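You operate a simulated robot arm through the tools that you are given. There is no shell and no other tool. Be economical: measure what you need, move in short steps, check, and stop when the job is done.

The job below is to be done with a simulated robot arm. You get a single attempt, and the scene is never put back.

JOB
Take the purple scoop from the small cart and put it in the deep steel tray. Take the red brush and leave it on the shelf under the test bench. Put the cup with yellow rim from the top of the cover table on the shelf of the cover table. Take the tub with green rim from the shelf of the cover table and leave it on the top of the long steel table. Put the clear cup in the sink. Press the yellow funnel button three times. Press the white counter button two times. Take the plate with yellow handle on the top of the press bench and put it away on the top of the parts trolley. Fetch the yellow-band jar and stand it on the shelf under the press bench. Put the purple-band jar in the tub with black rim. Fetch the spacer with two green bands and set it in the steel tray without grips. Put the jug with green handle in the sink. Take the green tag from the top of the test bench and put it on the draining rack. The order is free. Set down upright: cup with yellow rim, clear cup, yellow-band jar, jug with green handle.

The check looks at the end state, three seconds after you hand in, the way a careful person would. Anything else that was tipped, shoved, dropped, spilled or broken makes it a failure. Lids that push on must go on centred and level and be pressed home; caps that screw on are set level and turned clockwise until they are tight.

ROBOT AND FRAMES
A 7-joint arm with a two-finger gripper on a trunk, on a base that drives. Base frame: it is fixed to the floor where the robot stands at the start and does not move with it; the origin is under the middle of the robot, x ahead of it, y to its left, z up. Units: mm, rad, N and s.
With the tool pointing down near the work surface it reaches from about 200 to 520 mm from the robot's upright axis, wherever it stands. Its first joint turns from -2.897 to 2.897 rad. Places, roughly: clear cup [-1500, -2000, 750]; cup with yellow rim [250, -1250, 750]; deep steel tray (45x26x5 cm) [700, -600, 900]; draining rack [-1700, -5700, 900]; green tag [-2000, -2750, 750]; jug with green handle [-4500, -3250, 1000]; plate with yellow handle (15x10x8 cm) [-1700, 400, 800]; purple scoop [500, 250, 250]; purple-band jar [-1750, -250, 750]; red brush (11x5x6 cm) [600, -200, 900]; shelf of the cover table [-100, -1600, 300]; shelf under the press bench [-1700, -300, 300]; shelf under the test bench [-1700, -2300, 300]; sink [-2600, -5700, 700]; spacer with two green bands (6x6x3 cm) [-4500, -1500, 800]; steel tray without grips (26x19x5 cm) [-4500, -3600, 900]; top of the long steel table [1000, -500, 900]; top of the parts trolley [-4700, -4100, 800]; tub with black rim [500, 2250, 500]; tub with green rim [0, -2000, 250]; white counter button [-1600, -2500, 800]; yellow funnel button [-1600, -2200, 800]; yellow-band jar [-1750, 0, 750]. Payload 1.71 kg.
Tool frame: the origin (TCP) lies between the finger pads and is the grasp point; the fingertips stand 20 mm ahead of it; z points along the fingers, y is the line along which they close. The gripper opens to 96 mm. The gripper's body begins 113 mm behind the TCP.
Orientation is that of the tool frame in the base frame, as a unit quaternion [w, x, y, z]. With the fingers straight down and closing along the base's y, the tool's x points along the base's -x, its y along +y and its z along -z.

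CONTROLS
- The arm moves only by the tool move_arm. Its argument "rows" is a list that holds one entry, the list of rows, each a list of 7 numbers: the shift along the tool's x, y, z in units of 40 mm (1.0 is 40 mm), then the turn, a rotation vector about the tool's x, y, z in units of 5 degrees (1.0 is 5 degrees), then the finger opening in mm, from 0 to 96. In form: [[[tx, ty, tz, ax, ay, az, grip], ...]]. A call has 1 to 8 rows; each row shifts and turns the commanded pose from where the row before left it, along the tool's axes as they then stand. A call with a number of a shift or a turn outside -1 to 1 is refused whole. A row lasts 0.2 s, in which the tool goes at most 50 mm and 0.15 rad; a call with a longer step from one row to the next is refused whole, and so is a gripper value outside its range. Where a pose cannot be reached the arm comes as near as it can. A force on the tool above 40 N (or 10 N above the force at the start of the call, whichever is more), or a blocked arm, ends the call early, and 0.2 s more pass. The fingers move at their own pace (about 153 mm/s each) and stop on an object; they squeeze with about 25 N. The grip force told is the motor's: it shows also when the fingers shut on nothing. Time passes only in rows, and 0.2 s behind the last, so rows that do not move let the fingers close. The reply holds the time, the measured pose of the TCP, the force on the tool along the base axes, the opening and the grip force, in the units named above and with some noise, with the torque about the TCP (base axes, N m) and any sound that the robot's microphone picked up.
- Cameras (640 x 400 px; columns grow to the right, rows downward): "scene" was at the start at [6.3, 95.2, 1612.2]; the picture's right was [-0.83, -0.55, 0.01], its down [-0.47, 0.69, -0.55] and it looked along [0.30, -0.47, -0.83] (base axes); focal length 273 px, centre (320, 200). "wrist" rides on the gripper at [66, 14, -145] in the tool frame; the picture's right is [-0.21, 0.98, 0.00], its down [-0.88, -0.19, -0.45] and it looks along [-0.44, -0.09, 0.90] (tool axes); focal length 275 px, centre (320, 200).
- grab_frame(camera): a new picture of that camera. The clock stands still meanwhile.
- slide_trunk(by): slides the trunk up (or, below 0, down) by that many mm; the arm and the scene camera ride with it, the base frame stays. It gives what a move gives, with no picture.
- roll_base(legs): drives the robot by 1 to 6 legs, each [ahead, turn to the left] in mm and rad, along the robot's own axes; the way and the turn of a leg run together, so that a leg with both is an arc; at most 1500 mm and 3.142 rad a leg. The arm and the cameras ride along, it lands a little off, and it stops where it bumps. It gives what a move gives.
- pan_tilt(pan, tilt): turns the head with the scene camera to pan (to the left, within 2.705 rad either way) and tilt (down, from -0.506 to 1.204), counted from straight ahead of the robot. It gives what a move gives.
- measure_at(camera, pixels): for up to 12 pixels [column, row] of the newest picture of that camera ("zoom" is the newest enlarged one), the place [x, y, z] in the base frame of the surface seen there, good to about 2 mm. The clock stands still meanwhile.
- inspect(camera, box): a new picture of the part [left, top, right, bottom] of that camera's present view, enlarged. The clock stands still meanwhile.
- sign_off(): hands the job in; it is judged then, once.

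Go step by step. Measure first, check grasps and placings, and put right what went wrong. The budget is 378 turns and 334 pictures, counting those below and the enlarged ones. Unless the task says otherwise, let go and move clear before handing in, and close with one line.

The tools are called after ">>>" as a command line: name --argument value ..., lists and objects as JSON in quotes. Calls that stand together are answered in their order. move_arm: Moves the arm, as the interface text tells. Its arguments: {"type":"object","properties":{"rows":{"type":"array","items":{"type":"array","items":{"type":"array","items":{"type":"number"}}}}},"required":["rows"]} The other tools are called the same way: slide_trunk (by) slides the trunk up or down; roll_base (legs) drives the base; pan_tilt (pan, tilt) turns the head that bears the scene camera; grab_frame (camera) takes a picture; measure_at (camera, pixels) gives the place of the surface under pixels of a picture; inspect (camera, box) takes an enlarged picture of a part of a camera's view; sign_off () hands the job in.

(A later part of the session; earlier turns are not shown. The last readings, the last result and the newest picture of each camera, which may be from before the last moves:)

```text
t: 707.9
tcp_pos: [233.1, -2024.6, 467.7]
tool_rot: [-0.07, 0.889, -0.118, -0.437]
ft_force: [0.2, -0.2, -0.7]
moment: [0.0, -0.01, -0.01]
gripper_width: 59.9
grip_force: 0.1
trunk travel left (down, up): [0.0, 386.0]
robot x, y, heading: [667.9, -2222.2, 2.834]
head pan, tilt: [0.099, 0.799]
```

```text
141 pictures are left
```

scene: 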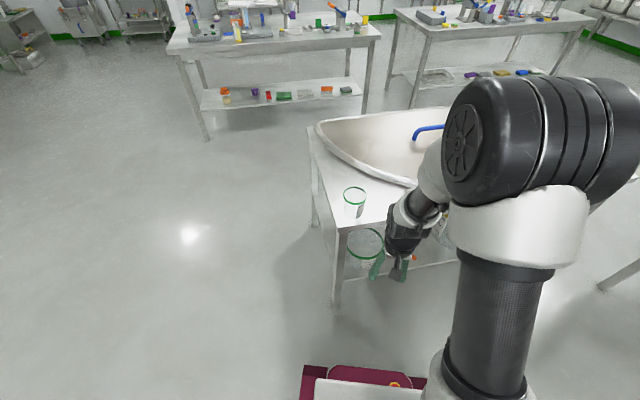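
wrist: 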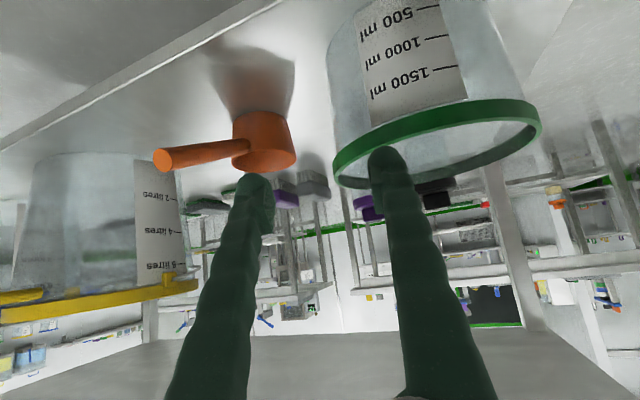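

>>> roll_base --legs '[[60, 0]]'

>>> grab_frame --camera "wrist"

>>> grab_frame --camera "scene"

```text
t: 708.9
tcp_pos: [182.4, -2007.5, 476.2]
tool_rot: [-0.072, 0.885, -0.118, -0.444]
ft_force: [-0.5, -0.6, 1.0]
moment: [0.02, 0.0, 0.05]
gripper_width: 60.1
grip_force: 0.2
trunk travel left (down, up): [0.0, 386.0]
robot x, y, heading: [607.9, -2208.7, 2.833]
head pan, tilt: [0.099, 0.799]
```

```text
140 pictures are left
```

wrist: 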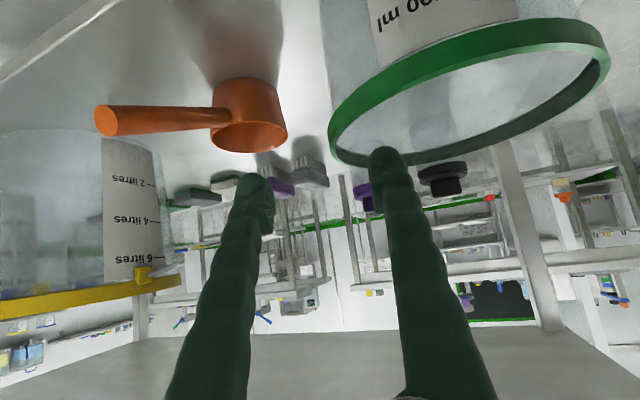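

```text
139 pictures are left
```

scene: 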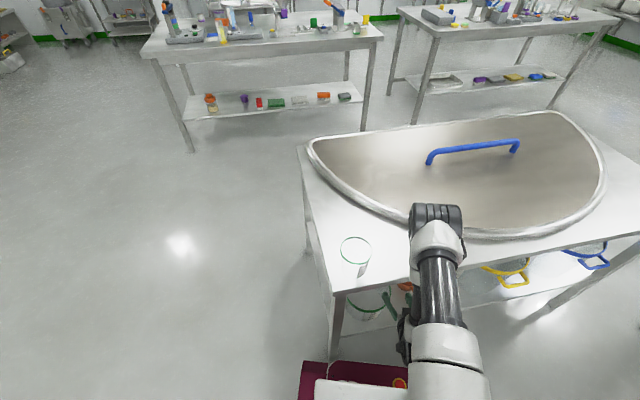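

>>> move_arm --rows '[[[-0.38, 0.12, 0.52, 0, 0, 0, 60], [-0.38, 0.12, 0.52, 0, 0, 0, 60]]]'

>>> grab_frame --camera "wrist"

```text
t: 709.5
tcp_pos: [139.2, -2003.4, 488.2]
tool_rot: [-0.075, 0.881, -0.12, -0.453]
ft_force: [0.0, 0.7, -0.1]
moment: [0.0, 0.04, 0.01]
gripper_width: 60.0
grip_force: 0.0
trunk travel left (down, up): [0.0, 386.0]
robot x, y, heading: [607.7, -2208.7, 2.837]
head pan, tilt: [0.099, 0.799]
```

```text
138 pictures are left
```

wrist: 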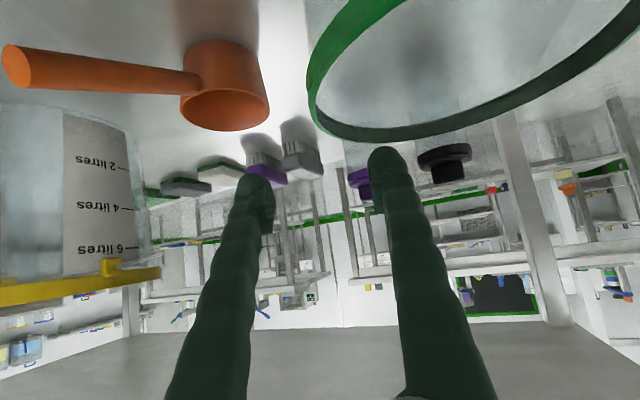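

>>> move_arm --rows '[[[0.37, 0, 0.34, 0, 0, 0, 60], [0.37, 0, 0.34, 0, 0, 0, 60]]]'

>>> grab_frame --camera "wrist"

```text
t: 710.1
tcp_pos: [136.5, -2004.6, 453.4]
tool_rot: [-0.074, 0.879, -0.117, -0.456]
ft_force: [0.7, -0.6, -0.2]
moment: [0.04, 0.03, -0.02]
gripper_width: 60.0
grip_force: 0.0
trunk travel left (down, up): [0.0, 386.0]
robot x, y, heading: [610.2, -2207.3, 2.832]
head pan, tilt: [0.099, 0.799]
```

```text
137 pictures are left
```

wrist: 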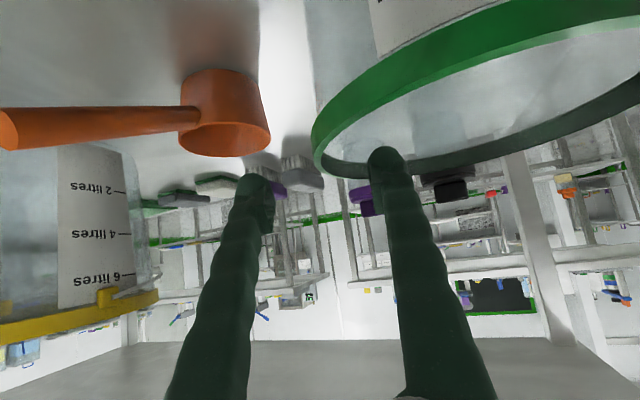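

>>> move_arm --rows '[[[0.3, 0, 0.25, 0, 0, 0, 60], [0.3, 0, 0.25, 0, 0, 0, 60]]]'

>>> grab_frame --camera "wrist"

```text
t: 710.7
tcp_pos: [133.7, -2000.1, 435.7]
tool_rot: [-0.078, 0.875, -0.118, -0.463]
ft_force: [-0.5, 0.4, 0.1]
moment: [0.01, 0.0, -0.02]
gripper_width: 60.2
grip_force: 0.0
trunk travel left (down, up): [0.0, 386.0]
robot x, y, heading: [611.0, -2208.0, 2.833]
head pan, tilt: [0.099, 0.799]
```

```text
136 pictures are left
```

wrist: 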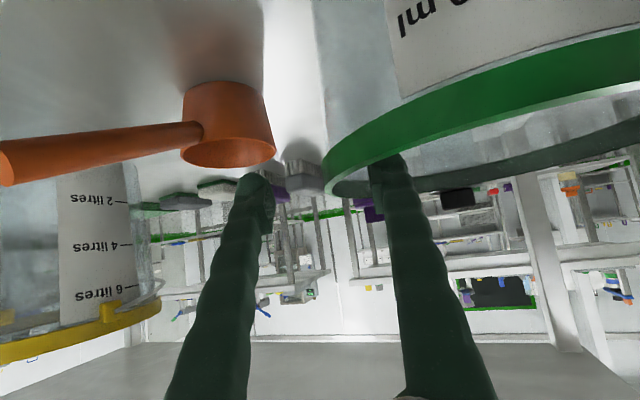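

>>> move_arm --rows '[[[0.25, 0, 0.18, 0, 0, 0, 60], [0.1, 0, 0.05, 0, 0, 0, 60]]]'

>>> move_arm --rows '[[[0, 0, 0, 0, 0, 0, 40], [0, 0, 0, 0, 0, 0, 20], [0, 0, 0, 0, 0, 0, 8], [0, 0, 0, 0, 0, 0, 0], [0, 0, 0, 0, 0, 0, 0]]]'

>>> grab_frame --camera "wrist"

```text
t: 711.5
tcp_pos: [132.3, -1996.2, 414.1]
tool_rot: [-0.078, 0.878, -0.119, -0.457]
ft_force: [0.6, -0.3, -1.0]
moment: [0.01, 0.03, -0.02]
gripper_width: 60.2
grip_force: 0.1
trunk travel left (down, up): [0.0, 386.0]
robot x, y, heading: [614.8, -2209.5, 2.83]
head pan, tilt: [0.099, 0.799]
stopped in row 2: the arm was blocked; the commanded pose is now the measured one
```

```text
t: 712.7
tcp_pos: [132.9, -1996.1, 413.0]
tool_rot: [-0.077, 0.879, -0.122, -0.455]
ft_force: [1.6, 0.2, 7.9]
moment: [-0.23, 0.07, -0.18]
gripper_width: 6.0
grip_force: 25.3
trunk travel left (down, up): [0.0, 386.0]
robot x, y, heading: [614.0, -2210.5, 2.83]
head pan, tilt: [0.099, 0.799]
```

```text
135 pictures are left
```

wrist: 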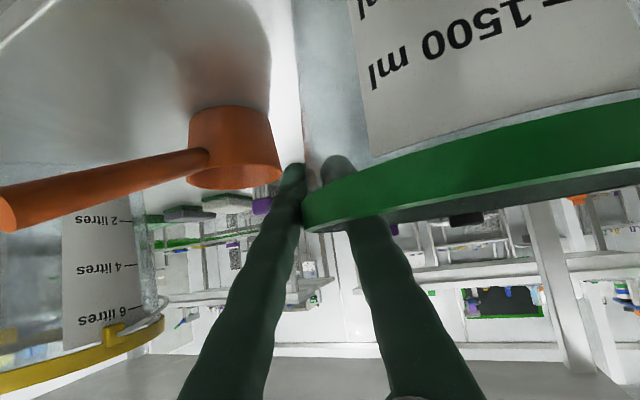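

Pinched the tub wall (6 mm). Lift slightly, then back the base out.

>>> move_arm --rows '[[[-0.2, 0, -0.15, 0, 0, 0, 0], [-0.3, 0, -0.2, 0, 0, 0, 0]]]'

>>> grab_frame --camera "wrist"

>>> grab_frame --camera "scene"

```text
t: 713.5
tcp_pos: [149.4, -2000.6, 407.5]
tool_rot: [-0.071, 0.896, -0.127, -0.42]
ft_force: [2.3, -4.3, 17.8]
moment: [-0.4, -0.11, 0.0]
gripper_width: 5.9
grip_force: 25.2
trunk travel left (down, up): [0.0, 386.0]
robot x, y, heading: [611.3, -2208.1, 2.826]
head pan, tilt: [0.099, 0.799]
stopped in row 2: the arm was blocked; the commanded pose is now the measured one
```

```text
134 pictures are left
```

wrist: 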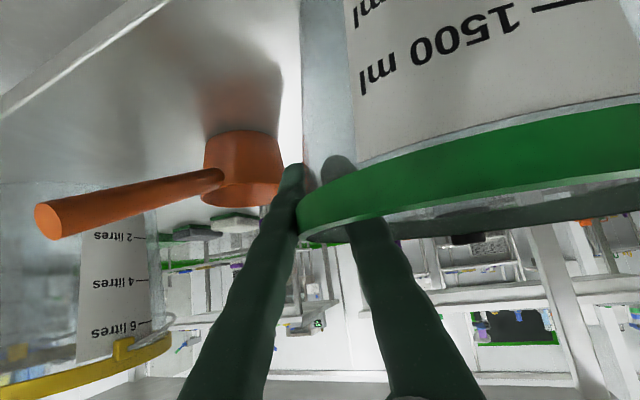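

```text
133 pictures are left
```

scene: 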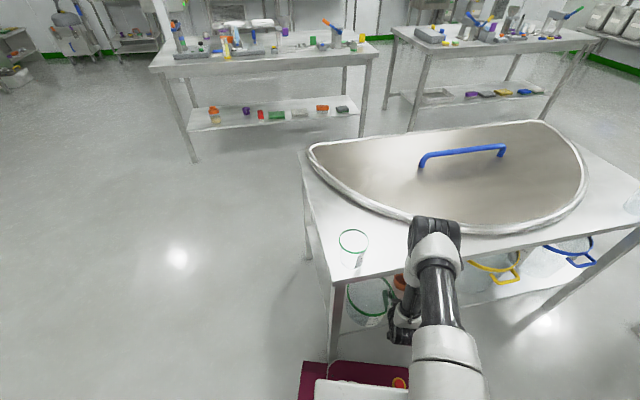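

The forearm is against the table edge, so I lift with the trunk instead.

>>> slide_trunk --by 25

>>> grab_frame --camera "wrist"

```text
t: 714.2
tcp_pos: [152.0, -2001.5, 420.6]
tool_rot: [-0.069, 0.9, -0.129, -0.411]
ft_force: [-0.5, 0.0, -0.8]
moment: [0.07, -0.03, 0.03]
gripper_width: 6.2
grip_force: 25.2
trunk travel left (down, up): [-25.0, 361.0]
robot x, y, heading: [612.4, -2209.1, 2.832]
head pan, tilt: [0.099, 0.799]
```

```text
132 pictures are left
```

wrist: 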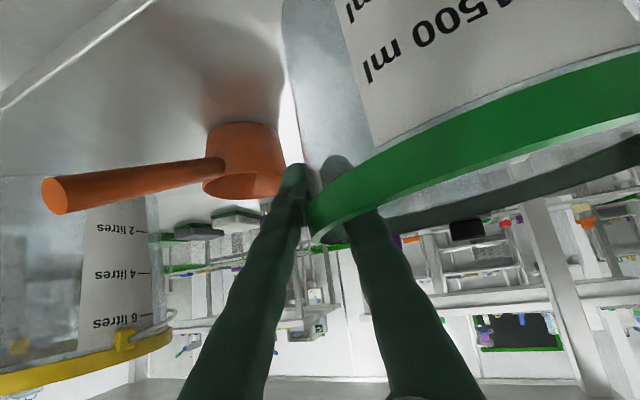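

>>> slide_trunk --by 30

>>> roll_base --legs '[[-60, 0]]'

>>> grab_frame --camera "wrist"

>>> grab_frame --camera "scene"

```text
t: 714.9
tcp_pos: [134.2, -1999.5, 454.3]
tool_rot: [-0.07, 0.896, -0.125, -0.421]
ft_force: [0.0, 0.6, -1.3]
moment: [0.1, -0.02, 0.0]
gripper_width: 5.6
grip_force: 25.1
trunk travel left (down, up): [-55.0, 331.0]
robot x, y, heading: [609.0, -2206.6, 2.827]
head pan, tilt: [0.099, 0.799]
```

```text
t: 715.9
tcp_pos: [187.0, -2016.6, 442.6]
tool_rot: [-0.069, 0.9, -0.126, -0.412]
ft_force: [0.9, 0.3, 0.3]
moment: [0.06, -0.09, 0.04]
gripper_width: 5.9
grip_force: 25.6
trunk travel left (down, up): [-55.0, 331.0]
robot x, y, heading: [669.3, -2225.2, 2.826]
head pan, tilt: [0.099, 0.799]
```

```text
131 pictures are left
```

wrist: 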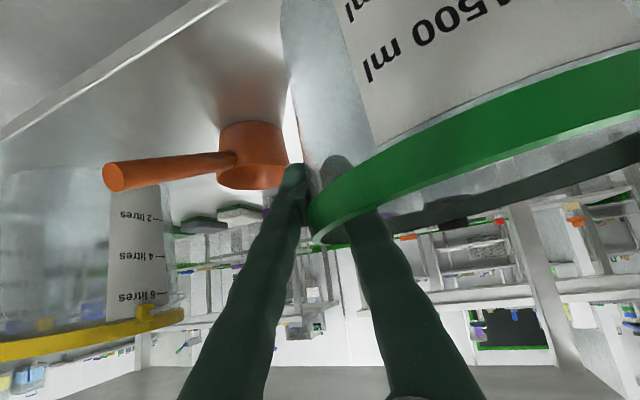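

```text
130 pictures are left
```

scene: 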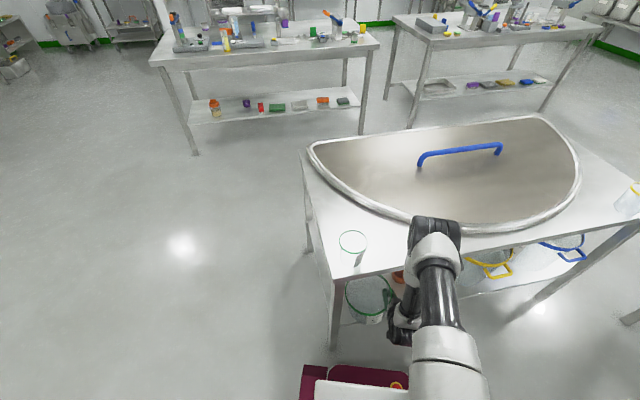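

Tub comes along. I shift it 40 mm north to clear the table leg before backing out further.

>>> move_arm --rows '[[[-0.1, -0.4, -0.1, 0, 0, 0, 0], [-0.1, -0.4, -0.1, 0, 0, 0, 0], [0, -0.2, 0, 0, 0, 0, 0]]]'

>>> roll_base --legs '[[-120, 0]]'

>>> grab_frame --camera "wrist"

>>> grab_frame --camera "scene"

```text
t: 716.7
tcp_pos: [201.2, -1977.4, 459.4]
tool_rot: [-0.07, 0.899, -0.127, -0.414]
ft_force: [-0.8, 0.8, -1.4]
moment: [0.12, -0.04, 0.0]
gripper_width: 6.0
grip_force: 24.8
trunk travel left (down, up): [-55.0, 331.0]
robot x, y, heading: [670.3, -2226.8, 2.833]
head pan, tilt: [0.099, 0.799]
```

```text
t: 718.0
tcp_pos: [319.3, -2016.9, 460.5]
tool_rot: [-0.07, 0.898, -0.126, -0.415]
ft_force: [-0.3, 0.2, -1.4]
moment: [0.09, 0.0, 0.0]
gripper_width: 6.0
grip_force: 24.7
trunk travel left (down, up): [-55.0, 331.0]
robot x, y, heading: [787.1, -2262.0, 2.827]
head pan, tilt: [0.099, 0.799]
```

```text
129 pictures are left
```

wrist: 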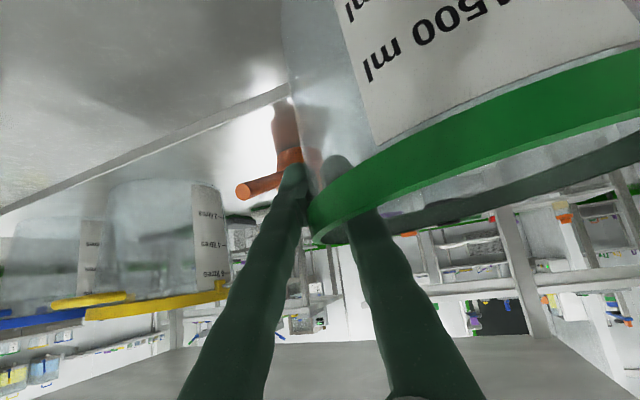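

```text
128 pictures are left
```

scene: 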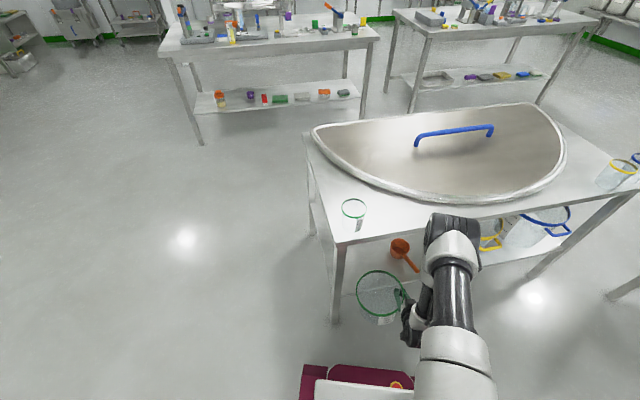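

Tub is clear of the table. I back away and raise it.

>>> roll_base --legs '[[-260, 0]]'

>>> slide_trunk --by 330

>>> move_arm --rows '[[[-0.6, 0, -0.5, 0, 0, 0, 0], [-0.76, 0, -0.64, 0, 0, 0, 0], [-0.76, 0, -0.64, 0, 0, 0, 0], [-0.76, 0, -0.64, 0, 0, 0, 0], [-0.76, 0, -0.64, 0, 0, 0, 0], [-0.76, 0, -0.64, 0, 0, 0, 0]]]'

>>> grab_frame --camera "wrist"

>>> grab_frame --camera "scene"

```text
t: 720.0
tcp_pos: [578.0, -2101.7, 468.1]
tool_rot: [-0.071, 0.895, -0.124, -0.422]
ft_force: [-0.2, 0.4, -1.3]
moment: [0.1, -0.04, 0.0]
gripper_width: 6.1
grip_force: 25.0
trunk travel left (down, up): [-55.0, 331.0]
robot x, y, heading: [1039.6, -2345.5, 2.837]
head pan, tilt: [0.099, 0.799]
```

```text
t: 723.3
tcp_pos: [584.0, -2104.3, 806.8]
tool_rot: [-0.072, 0.892, -0.124, -0.429]
ft_force: [-0.6, 0.9, -2.5]
moment: [0.07, -0.04, 0.01]
gripper_width: 5.8
grip_force: 24.5
trunk travel left (down, up): [-385.0, 1.0]
robot x, y, heading: [1042.2, -2342.2, 2.832]
head pan, tilt: [0.099, 0.799]
```

```text
t: 724.7
tcp_pos: [591.6, -2109.8, 1040.0]
tool_rot: [-0.072, 0.892, -0.124, -0.429]
ft_force: [1.0, 0.2, -1.2]
moment: [0.12, -0.01, -0.02]
gripper_width: 5.7
grip_force: 24.5
trunk travel left (down, up): [-385.0, 1.0]
robot x, y, heading: [1038.1, -2343.2, 2.837]
head pan, tilt: [0.099, 0.799]
```

```text
127 pictures are left
```

wrist: 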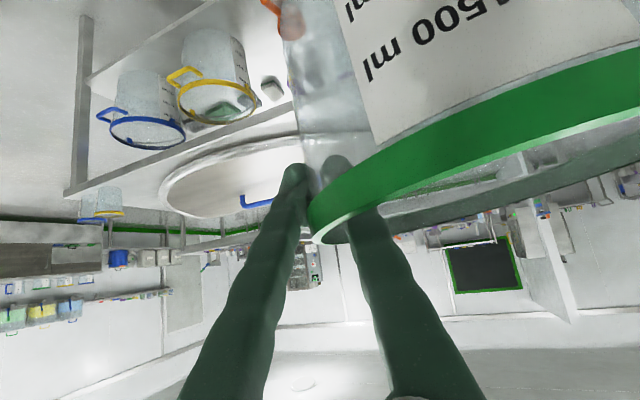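

```text
126 pictures are left
```

scene: 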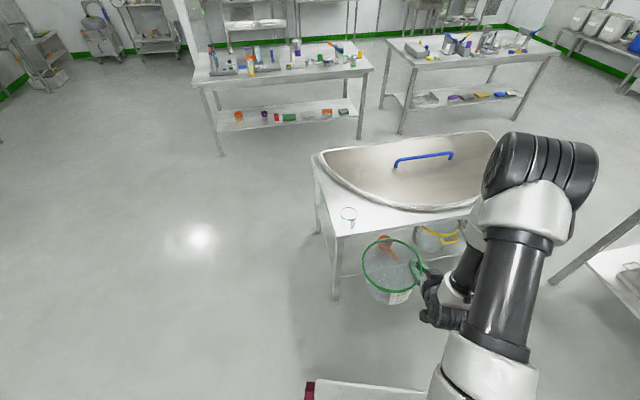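

>>> roll_base --legs '[[0, -1.266], [900, 0]]'

>>> pan_tilt --pan 0.15 --tilt 0.6

>>> grab_frame --camera "scene"

```text
t: 733.4
tcp_pos: [1099.5, -933.0, 1038.1]
tool_rot: [-0.307, 0.655, -0.619, -0.307]
ft_force: [1.4, -0.8, -0.5]
moment: [-0.02, -0.12, -0.01]
gripper_width: 6.0
grip_force: 25.0
trunk travel left (down, up): [-385.0, 1.0]
robot x, y, heading: [1024.7, -1435.7, 1.595]
head pan, tilt: [0.099, 0.799]
```

```text
t: 734.2
tcp_pos: [1100.1, -944.3, 1047.9]
tool_rot: [-0.316, 0.651, -0.615, -0.315]
ft_force: [-0.2, -0.3, -1.0]
moment: [0.0, -0.11, -0.01]
gripper_width: 6.3
grip_force: 24.9
trunk travel left (down, up): [-385.0, 1.0]
robot x, y, heading: [1025.6, -1440.9, 1.597]
head pan, tilt: [0.15, 0.6]
```

```text
125 pictures are left
```

scene: 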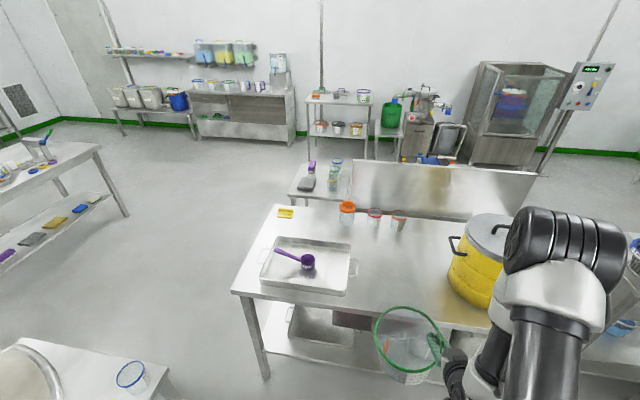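

>>> measure_at --camera "scene" --pixels '[[355, 265], [345, 293], [450, 290], [448, 245], [395, 270], [400, 245], [400, 225], [470, 310], [378, 222], [390, 290]]'

```text
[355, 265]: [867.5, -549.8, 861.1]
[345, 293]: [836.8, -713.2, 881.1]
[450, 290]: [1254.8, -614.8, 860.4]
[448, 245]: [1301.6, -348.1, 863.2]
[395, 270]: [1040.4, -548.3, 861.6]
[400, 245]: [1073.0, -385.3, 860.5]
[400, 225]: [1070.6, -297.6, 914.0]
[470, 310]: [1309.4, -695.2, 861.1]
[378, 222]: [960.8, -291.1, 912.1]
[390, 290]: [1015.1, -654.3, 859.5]
```

>>> roll_base --legs '[[0, -0.03], [325, 0]]'

>>> grab_frame --camera "scene"

>>> grab_frame --camera "wrist"

```text
t: 736.9
tcp_pos: [1117.7, -609.6, 1046.7]
tool_rot: [-0.32, 0.641, -0.625, -0.309]
ft_force: [0.4, -0.2, -1.7]
moment: [-0.05, -0.12, -0.02]
gripper_width: 6.0
grip_force: 25.1
trunk travel left (down, up): [-385.0, 1.0]
robot x, y, heading: [1023.2, -1097.4, 1.564]
head pan, tilt: [0.15, 0.6]
```

```text
124 pictures are left
```

scene: 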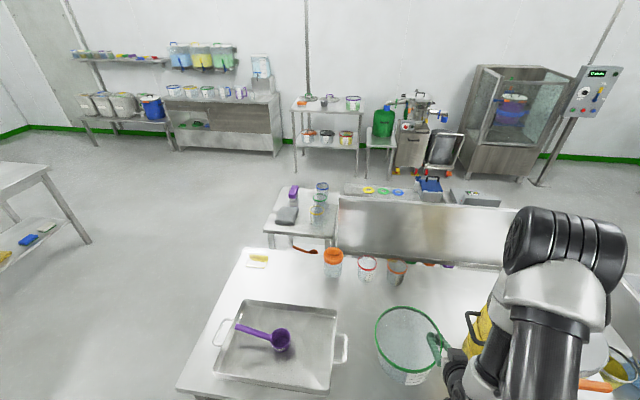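

```text
123 pictures are left
```

wrist: 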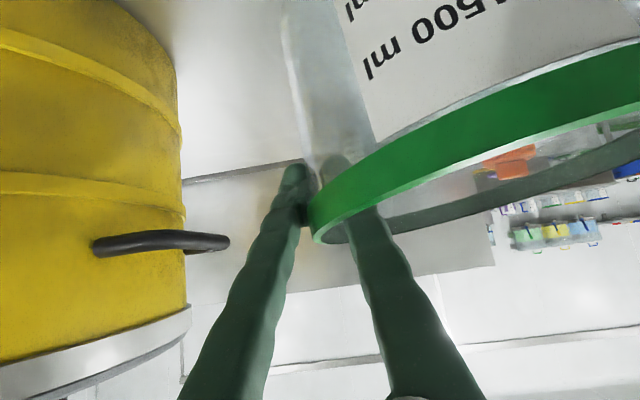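

>>> measure_at --camera "scene" --pixels '[[377, 335], [438, 335], [400, 308], [415, 372], [405, 385], [300, 250], [345, 350]]'

>>> move_arm --rows '[[[0.4, 0, 0.33, 0, 0, 0, 0], [0.5, 0, 0.4, 0, 0, 0, 0], [0.4, 0, 0.35, 0, 0, 0, 0]]]'

>>> grab_frame --camera "scene"

```text
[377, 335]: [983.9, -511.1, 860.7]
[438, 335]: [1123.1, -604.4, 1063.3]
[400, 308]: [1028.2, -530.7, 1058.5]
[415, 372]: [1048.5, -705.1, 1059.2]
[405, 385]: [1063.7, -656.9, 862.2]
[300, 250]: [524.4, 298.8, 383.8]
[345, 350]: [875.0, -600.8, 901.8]
```

```text
t: 737.7
tcp_pos: [1119.7, -617.3, 986.4]
tool_rot: [-0.325, 0.638, -0.623, -0.314]
ft_force: [-1.0, 0.3, -1.1]
moment: [0.03, -0.12, 0.01]
gripper_width: 5.8
grip_force: 24.9
out of reach, approached as far as the arm can: row 1
trunk travel left (down, up): [-385.0, 1.0]
robot x, y, heading: [1028.2, -1100.4, 1.563]
head pan, tilt: [0.15, 0.6]
```

```text
122 pictures are left
```

scene: 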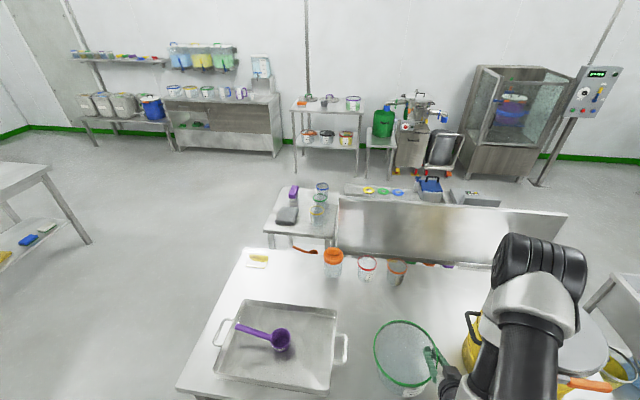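

>>> move_arm --rows '[[[0.15, 0, 0.12, 0, 0, 0, 0], [0.1, 0, 0.08, 0, 0, 0, 0]]]'

```text
t: 738.3
tcp_pos: [1123.7, -616.3, 973.0]
tool_rot: [-0.325, 0.639, -0.623, -0.314]
ft_force: [0.1, 0.4, -0.6]
moment: [0.0, 0.03, -0.05]
gripper_width: 6.1
grip_force: 25.1
trunk travel left (down, up): [-385.0, 1.0]
robot x, y, heading: [1027.0, -1102.2, 1.566]
head pan, tilt: [0.15, 0.6]
```

>>> move_arm --rows '[[[0.1, 0, 0.08, 0, 0, 0, 0]]]'

>>> inspect --camera "scene" --box '[340, 290, 480, 400]'

>>> measure_at --camera "scene" --pixels '[[375, 345], [400, 322], [435, 350], [380, 365], [437, 378]]'

```text
t: 738.7
tcp_pos: [1122.6, -615.5, 969.1]
tool_rot: [-0.326, 0.639, -0.622, -0.314]
ft_force: [0.6, 1.3, 0.8]
moment: [-0.06, 0.09, -0.06]
gripper_width: 5.9
grip_force: 25.1
trunk travel left (down, up): [-385.0, 1.0]
robot x, y, heading: [1026.8, -1100.8, 1.57]
head pan, tilt: [0.15, 0.6]
```

```text
3.64 times, centred on (410, 345) of scene
```

zoom: 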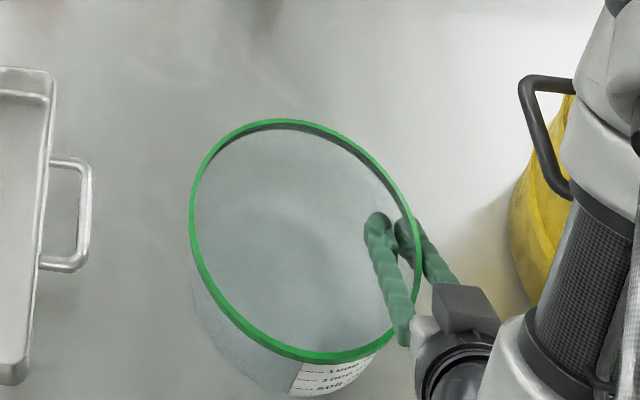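

```text
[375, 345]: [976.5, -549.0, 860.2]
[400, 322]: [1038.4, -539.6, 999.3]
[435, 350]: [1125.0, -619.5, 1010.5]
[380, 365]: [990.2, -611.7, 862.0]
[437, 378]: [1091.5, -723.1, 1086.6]
```

>>> move_arm --rows '[[[0.12, 0, 0.1, 0, 0, 0, 0], [0.1, 0, 0.08, 0, 0, 0, 0]]]'

```text
t: 739.3
tcp_pos: [1122.2, -614.2, 957.2]
tool_rot: [-0.325, 0.639, -0.622, -0.314]
ft_force: [1.4, 4.5, 13.5]
moment: [-0.55, 0.21, -0.05]
gripper_width: 5.9
grip_force: 24.9
trunk travel left (down, up): [-385.0, 1.0]
robot x, y, heading: [1024.1, -1099.2, 1.562]
head pan, tilt: [0.15, 0.6]
```

>>> move_arm --rows '[[[0, 0, 0, 0, 0, 0, 15], [0, 0, 0, 0, 0, 0, 40], [0, 0, 0, 0, 0, 0, 50]]]'

>>> inspect --camera "scene" --box '[340, 290, 480, 400]'

```text
t: 740.1
tcp_pos: [1122.5, -615.1, 956.4]
tool_rot: [-0.325, 0.639, -0.623, -0.313]
ft_force: [-0.2, -0.2, -0.4]
moment: [0.02, 0.0, 0.02]
gripper_width: 50.1
grip_force: 0.1
trunk travel left (down, up): [-385.0, 1.0]
robot x, y, heading: [1026.2, -1096.3, 1.562]
head pan, tilt: [0.15, 0.6]
```

```text
3.64 times, centred on (410, 345) of scene
```

zoom: 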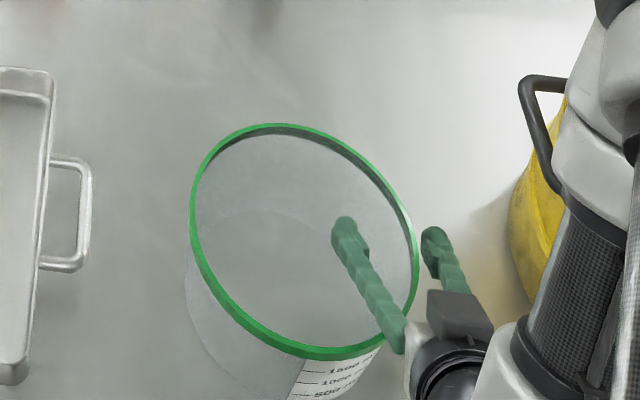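

>>> move_arm --rows '[[[-0.4, 0, -0.3, 0, 0, 0, 50], [-0.8, 0, -0.59, 0, 0, 0, 50], [-0.8, 0, -0.59, 0, 0, 0, 50], [-0.8, 0, -0.59, 0, 0, 0, 50]]]'

>>> roll_base --legs '[[-300, 0]]'

>>> grab_frame --camera "scene"

```text
t: 741.1
tcp_pos: [1126.3, -596.8, 1096.0]
tool_rot: [-0.33, 0.638, -0.619, -0.316]
ft_force: [-0.2, -0.2, 0.4]
moment: [0.04, 0.01, -0.01]
gripper_width: 50.3
grip_force: 0.1
out of reach, approached as far as the arm can: row 3, 4
trunk travel left (down, up): [-385.0, 1.0]
robot x, y, heading: [1026.3, -1104.5, 1.562]
head pan, tilt: [0.15, 0.6]
```

```text
t: 743.2
tcp_pos: [1123.8, -900.1, 1094.5]
tool_rot: [-0.33, 0.637, -0.621, -0.316]
ft_force: [0.2, -0.8, 0.3]
moment: [0.01, 0.0, 0.02]
gripper_width: 50.1
grip_force: 0.0
trunk travel left (down, up): [-385.0, 1.0]
robot x, y, heading: [1018.9, -1405.4, 1.558]
head pan, tilt: [0.15, 0.6]
```

```text
119 pictures are left
```

scene: 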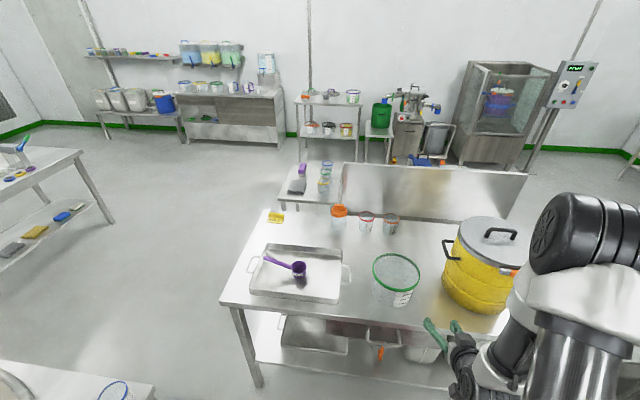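

Tub placed. Next the yellow-rim cup at the cover table's NE corner; I turn to face it.

>>> roll_base --legs '[[0, 1.583], [100, 0]]'

>>> pan_tilt --pan 0.0 --tilt 0.8

>>> grab_frame --camera "scene"

>>> grab_frame --camera "wrist"

```text
t: 749.1
tcp_pos: [437.7, -1318.0, 1107.2]
tool_rot: [0.003, 0.886, 0.028, -0.463]
ft_force: [0.9, 0.1, -1.7]
moment: [0.0, 0.15, 0.01]
gripper_width: 50.0
grip_force: 0.0
trunk travel left (down, up): [-385.0, 1.0]
robot x, y, heading: [924.7, -1403.1, -3.123]
head pan, tilt: [0.15, 0.6]
```

```text
t: 749.8
tcp_pos: [417.1, -1319.1, 1096.5]
tool_rot: [0.003, 0.891, 0.029, -0.454]
ft_force: [1.3, -0.7, 0.8]
moment: [0.0, 0.04, -0.04]
gripper_width: 49.9
grip_force: 0.0
trunk travel left (down, up): [-385.0, 1.0]
robot x, y, heading: [923.3, -1401.6, -3.116]
head pan, tilt: [0.0, 0.799]
```

```text
118 pictures are left
```

scene: 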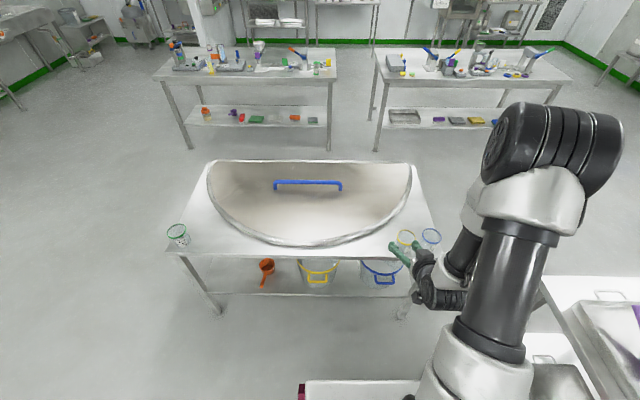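

```text
117 pictures are left
```

wrist: 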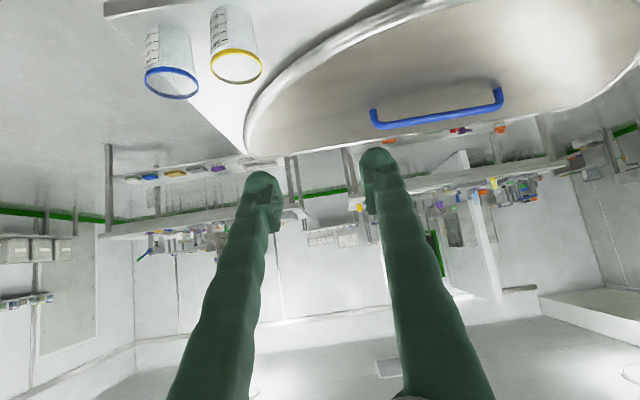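

>>> inspect --camera "wrist" --box '[130, 0, 290, 110]'

>>> measure_at --camera "zoom" --pixels '[[325, 270], [520, 250], [430, 200], [430, 325], [340, 60], [480, 60], [60, 275], [275, 290], [170, 270], [170, 395], [410, 30], [540, 300]]'

>>> measure_at --camera "scene" --pixels '[[265, 270], [240, 290], [160, 238], [220, 310], [407, 310], [300, 292], [300, 247], [330, 285], [230, 275]]'

```text
3.64 times, centred on (210, 55) of wrist
```

zoom: 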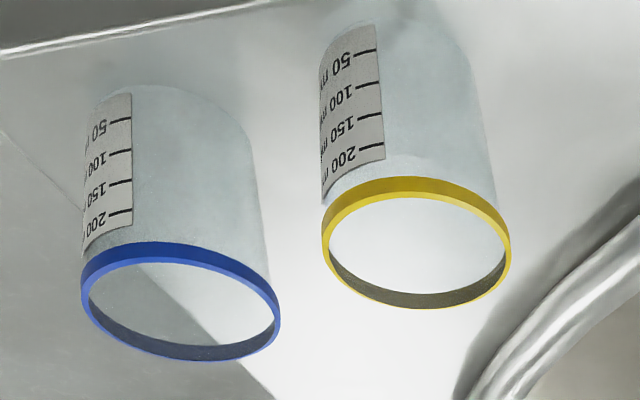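

```text
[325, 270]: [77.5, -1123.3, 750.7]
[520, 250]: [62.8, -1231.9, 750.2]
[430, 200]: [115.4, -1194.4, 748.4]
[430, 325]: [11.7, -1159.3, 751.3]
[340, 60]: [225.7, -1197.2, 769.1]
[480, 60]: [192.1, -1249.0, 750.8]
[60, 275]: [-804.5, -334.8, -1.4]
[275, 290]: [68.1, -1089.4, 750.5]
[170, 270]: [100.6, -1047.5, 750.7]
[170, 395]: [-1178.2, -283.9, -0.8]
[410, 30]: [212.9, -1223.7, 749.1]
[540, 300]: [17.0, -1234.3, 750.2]
```

```text
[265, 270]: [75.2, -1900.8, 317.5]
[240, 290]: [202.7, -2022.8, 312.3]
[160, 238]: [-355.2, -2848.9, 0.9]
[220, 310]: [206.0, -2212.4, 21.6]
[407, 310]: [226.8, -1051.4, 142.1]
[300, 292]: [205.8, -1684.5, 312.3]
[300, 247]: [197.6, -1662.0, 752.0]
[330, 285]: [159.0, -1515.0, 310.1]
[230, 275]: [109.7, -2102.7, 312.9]
```

>>> measure_at --camera "zoom" --pixels '[[415, 185], [325, 232], [507, 232], [340, 205], [495, 205], [400, 300], [352, 180], [350, 100], [370, 40], [110, 262], [85, 290], [278, 290]]'

```text
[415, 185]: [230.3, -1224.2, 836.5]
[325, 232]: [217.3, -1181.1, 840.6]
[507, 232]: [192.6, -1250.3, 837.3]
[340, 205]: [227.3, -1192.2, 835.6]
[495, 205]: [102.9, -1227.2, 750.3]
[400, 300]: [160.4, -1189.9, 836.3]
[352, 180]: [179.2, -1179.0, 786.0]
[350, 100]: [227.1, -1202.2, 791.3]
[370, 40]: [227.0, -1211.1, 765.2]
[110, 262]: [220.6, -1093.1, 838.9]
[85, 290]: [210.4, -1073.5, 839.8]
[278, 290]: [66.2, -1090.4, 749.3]
```

Yellow cup centre ≈(195,−1214), 750–840 high, Ø≈72. I reposition so the gripper comes straight over it.

>>> roll_base --legs '[[0, -0.5], [235, 0], [0, 0.475]]'

>>> grab_frame --camera "wrist"

```text
t: 754.9
tcp_pos: [206.4, -1196.2, 1105.9]
tool_rot: [0.004, 0.887, 0.027, -0.461]
ft_force: [0.4, -0.1, 0.2]
moment: [-0.04, 0.02, 0.04]
gripper_width: 49.8
grip_force: 0.0
trunk travel left (down, up): [-385.0, 1.0]
robot x, y, heading: [713.0, -1290.6, -3.136]
head pan, tilt: [0.0, 0.799]
```

```text
115 pictures are left
```

wrist: 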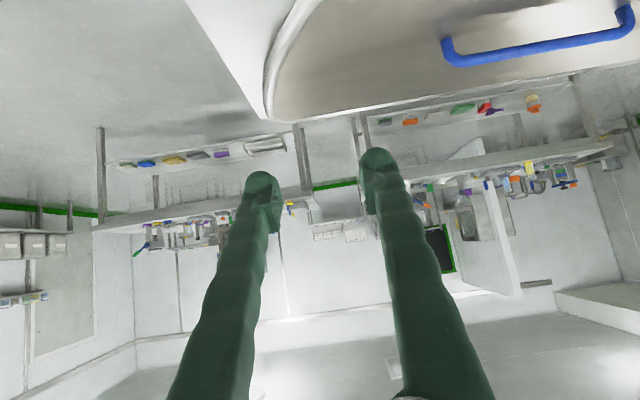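

>>> roll_base --legs '[[-150, 0]]'

>>> slide_trunk --by -270

>>> move_arm --rows '[[[0, 0, 0, 0, 0.2, 0, 92], [0, 0, 0, 0, 0.2, 0, 92]]]'

>>> grab_frame --camera "wrist"

```text
t: 756.4
tcp_pos: [386.9, -1194.4, 1116.8]
tool_rot: [0.004, 0.883, 0.024, -0.468]
ft_force: [-1.1, -0.2, 0.4]
moment: [-0.01, 0.02, 0.04]
gripper_width: 50.3
grip_force: 0.0
trunk travel left (down, up): [-385.0, 1.0]
robot x, y, heading: [865.5, -1285.5, -3.137]
head pan, tilt: [0.0, 0.799]
```

```text
t: 759.1
tcp_pos: [362.5, -1193.1, 840.7]
tool_rot: [0.002, 0.885, 0.026, -0.465]
ft_force: [0.1, -0.4, 0.9]
moment: [-0.01, -0.02, -0.02]
gripper_width: 50.0
grip_force: 0.1
trunk travel left (down, up): [-115.0, 271.0]
robot x, y, heading: [862.2, -1291.6, -3.134]
head pan, tilt: [0.0, 0.799]
```

```text
t: 759.7
tcp_pos: [366.5, -1194.0, 839.0]
tool_rot: [0.003, 0.895, 0.024, -0.446]
ft_force: [-0.1, 0.8, -0.4]
moment: [0.01, 0.0, 0.01]
gripper_width: 92.3
grip_force: 0.2
trunk travel left (down, up): [-115.0, 271.0]
robot x, y, heading: [863.9, -1290.3, -3.135]
head pan, tilt: [0.0, 0.799]
```

```text
114 pictures are left
```

wrist: 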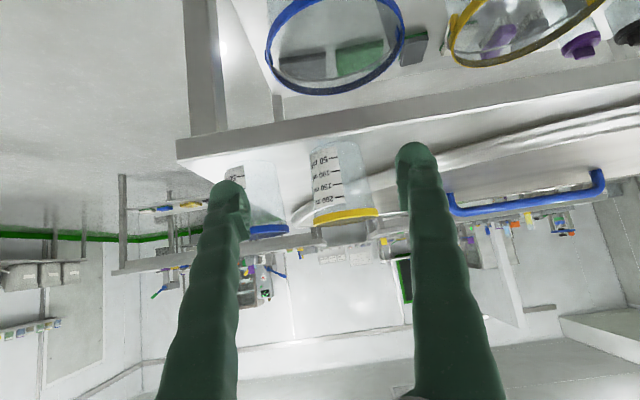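

>>> move_arm --rows '[[[0.44, 0.2, 0.33, 0, 0, 0, 92], [0.44, 0.15, 0.33, 0, 0, 0, 92]]]'

>>> roll_base --legs '[[100, 0]]'

>>> grab_frame --camera "wrist"

```text
t: 760.3
tcp_pos: [371.3, -1208.8, 792.6]
tool_rot: [0.005, 0.896, 0.025, -0.443]
ft_force: [0.5, 0.2, 0.4]
moment: [0.0, -0.03, 0.02]
gripper_width: 91.8
grip_force: 0.1
trunk travel left (down, up): [-115.0, 271.0]
robot x, y, heading: [862.2, -1290.3, -3.132]
head pan, tilt: [0.0, 0.799]
```

```text
t: 761.5
tcp_pos: [283.4, -1206.5, 801.2]
tool_rot: [0.003, 0.892, 0.025, -0.452]
ft_force: [0.1, 0.1, -1.4]
moment: [-0.01, 0.08, 0.03]
gripper_width: 91.9
grip_force: 0.0
trunk travel left (down, up): [-115.0, 271.0]
robot x, y, heading: [763.2, -1290.1, -3.14]
head pan, tilt: [0.0, 0.799]
```

```text
113 pictures are left
```

wrist: 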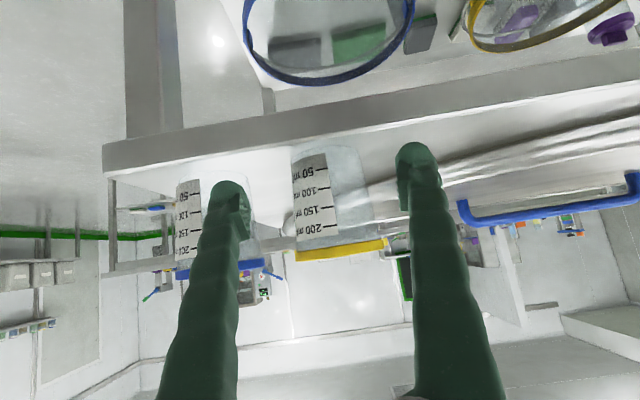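

>>> inspect --camera "wrist" --box '[160, 130, 430, 290]'

>>> measure_at --camera "zoom" --pixels '[[60, 150], [95, 130], [40, 320], [240, 312], [255, 322], [330, 130], [480, 200], [325, 290], [535, 262], [430, 280], [225, 250]]'

```text
2.37 times, centred on (295, 210) of wrist
```

zoom: 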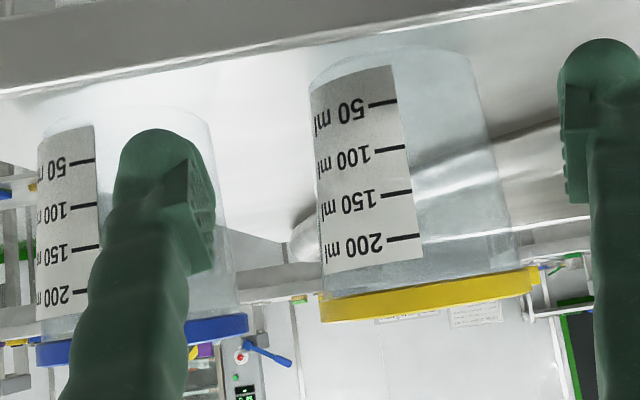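

```text
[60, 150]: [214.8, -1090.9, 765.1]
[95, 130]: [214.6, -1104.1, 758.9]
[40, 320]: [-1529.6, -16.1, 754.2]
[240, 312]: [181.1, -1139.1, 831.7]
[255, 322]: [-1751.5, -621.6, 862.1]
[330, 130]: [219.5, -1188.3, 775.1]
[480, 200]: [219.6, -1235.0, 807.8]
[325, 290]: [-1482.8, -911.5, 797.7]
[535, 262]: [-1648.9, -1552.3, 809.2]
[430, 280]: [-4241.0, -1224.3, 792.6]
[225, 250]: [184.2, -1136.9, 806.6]
```

>>> move_arm --rows '[[[0.15, 0.27, 0.1, 0, 0, 0, 92]]]'

>>> roll_base --legs '[[70, 0]]'

>>> grab_frame --camera "wrist"

```text
t: 761.9
tcp_pos: [256.8, -1217.4, 774.4]
tool_rot: [0.004, 0.899, 0.025, -0.437]
ft_force: [1.3, -0.1, 1.3]
moment: [0.05, -0.04, -0.02]
gripper_width: 91.8
grip_force: 0.2
trunk travel left (down, up): [-115.0, 271.0]
robot x, y, heading: [760.6, -1289.5, -3.14]
head pan, tilt: [0.0, 0.799]
```

```text
t: 762.9
tcp_pos: [205.5, -1217.0, 787.0]
tool_rot: [0.003, 0.894, 0.023, -0.448]
ft_force: [0.1, -0.1, -1.1]
moment: [0.0, 0.05, 0.05]
gripper_width: 92.0
grip_force: 0.0
trunk travel left (down, up): [-115.0, 271.0]
robot x, y, heading: [690.5, -1290.6, -3.135]
head pan, tilt: [0.0, 0.799]
```

```text
111 pictures are left
```

wrist: 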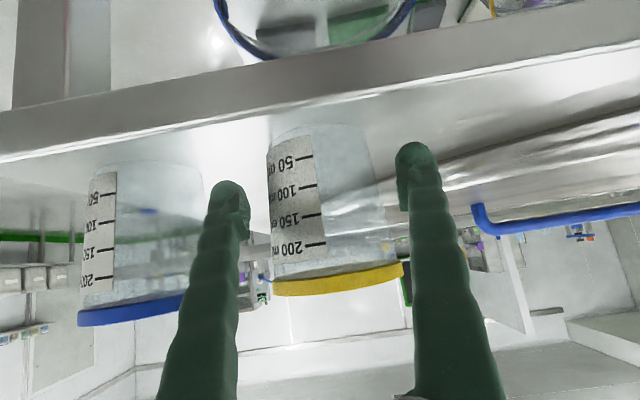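

>>> move_arm --rows '[[[-0.3, 0, -0.22, 0, 0, 0, 92]]]'

>>> grab_frame --camera "wrist"

```text
t: 763.3
tcp_pos: [190.1, -1216.9, 794.4]
tool_rot: [0.004, 0.897, 0.024, -0.442]
ft_force: [0.6, 0.2, 0.3]
moment: [0.02, -0.04, -0.03]
gripper_width: 91.6
grip_force: 0.1
out of reach, approached as far as the arm can: row 1
trunk travel left (down, up): [-115.0, 271.0]
robot x, y, heading: [688.8, -1291.7, -3.137]
head pan, tilt: [0.0, 0.799]
```

```text
110 pictures are left
```

wrist: 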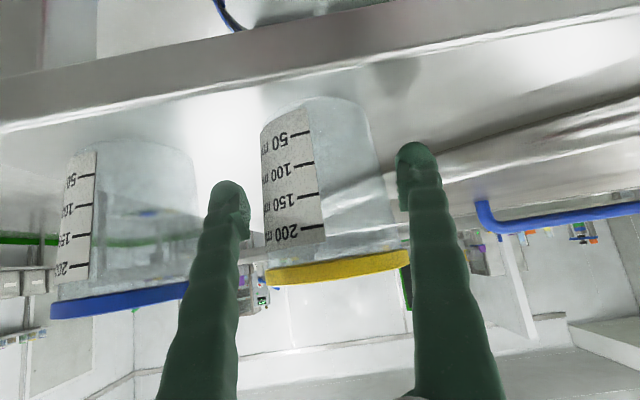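

>>> move_arm --rows '[[[0, 0, 0, 0, 0, 0, 78], [0, 0, 0, 0, 0, 0, 66], [0, 0, 0, 0, 0, 0, 50], [0, 0, 0, 0, 0, 0, 50]]]'

>>> grab_frame --camera "wrist"

```text
t: 764.3
tcp_pos: [194.7, -1216.0, 798.8]
tool_rot: [0.002, 0.895, 0.023, -0.446]
ft_force: [0.1, 0.1, 0.8]
moment: [-0.02, -0.02, 0.0]
gripper_width: 68.7
grip_force: 25.5
trunk travel left (down, up): [-115.0, 271.0]
robot x, y, heading: [689.3, -1292.8, -3.137]
head pan, tilt: [0.0, 0.799]
```

```text
109 pictures are left
```

wrist: 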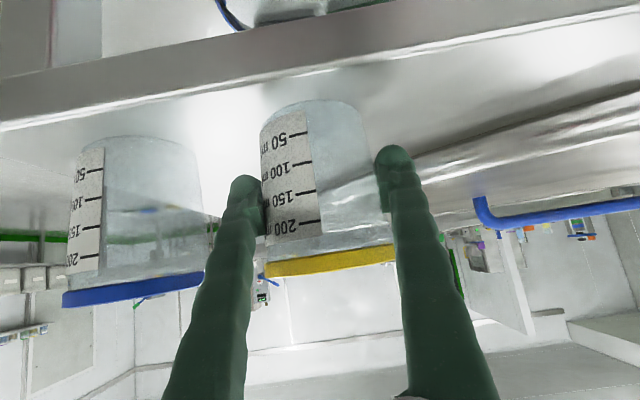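

Cup gripped (68.7 mm). Lift with the trunk and back off.

>>> slide_trunk --by 60

>>> roll_base --legs '[[-200, 0]]'

>>> grab_frame --camera "wrist"

>>> grab_frame --camera "scene"

```text
t: 765.3
tcp_pos: [194.8, -1215.2, 858.6]
tool_rot: [0.004, 0.894, 0.025, -0.447]
ft_force: [-0.5, 0.0, -0.4]
moment: [0.04, 0.0, 0.01]
gripper_width: 68.6
grip_force: 25.2
trunk travel left (down, up): [-175.0, 211.0]
robot x, y, heading: [695.1, -1293.7, -3.139]
head pan, tilt: [0.0, 0.799]
```

```text
t: 767.0
tcp_pos: [399.8, -1215.3, 857.6]
tool_rot: [0.003, 0.896, 0.023, -0.444]
ft_force: [0.0, 0.1, 0.2]
moment: [-0.03, -0.07, 0.04]
gripper_width: 68.6
grip_force: 25.3
trunk travel left (down, up): [-175.0, 211.0]
robot x, y, heading: [895.1, -1289.0, -3.139]
head pan, tilt: [0.0, 0.799]
```

```text
108 pictures are left
```

wrist: 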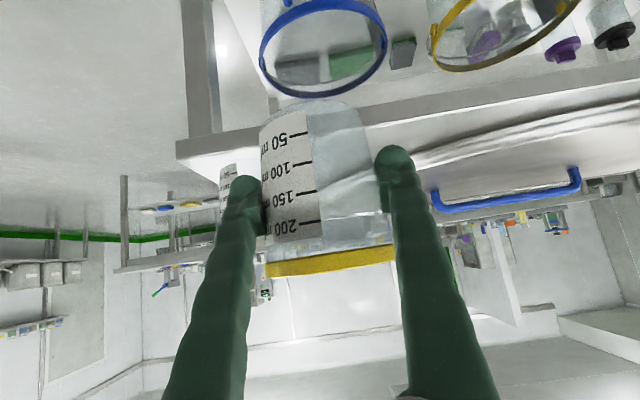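

```text
107 pictures are left
```

scene: 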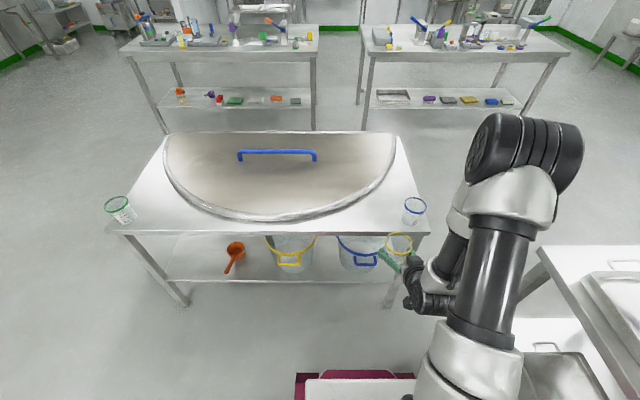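

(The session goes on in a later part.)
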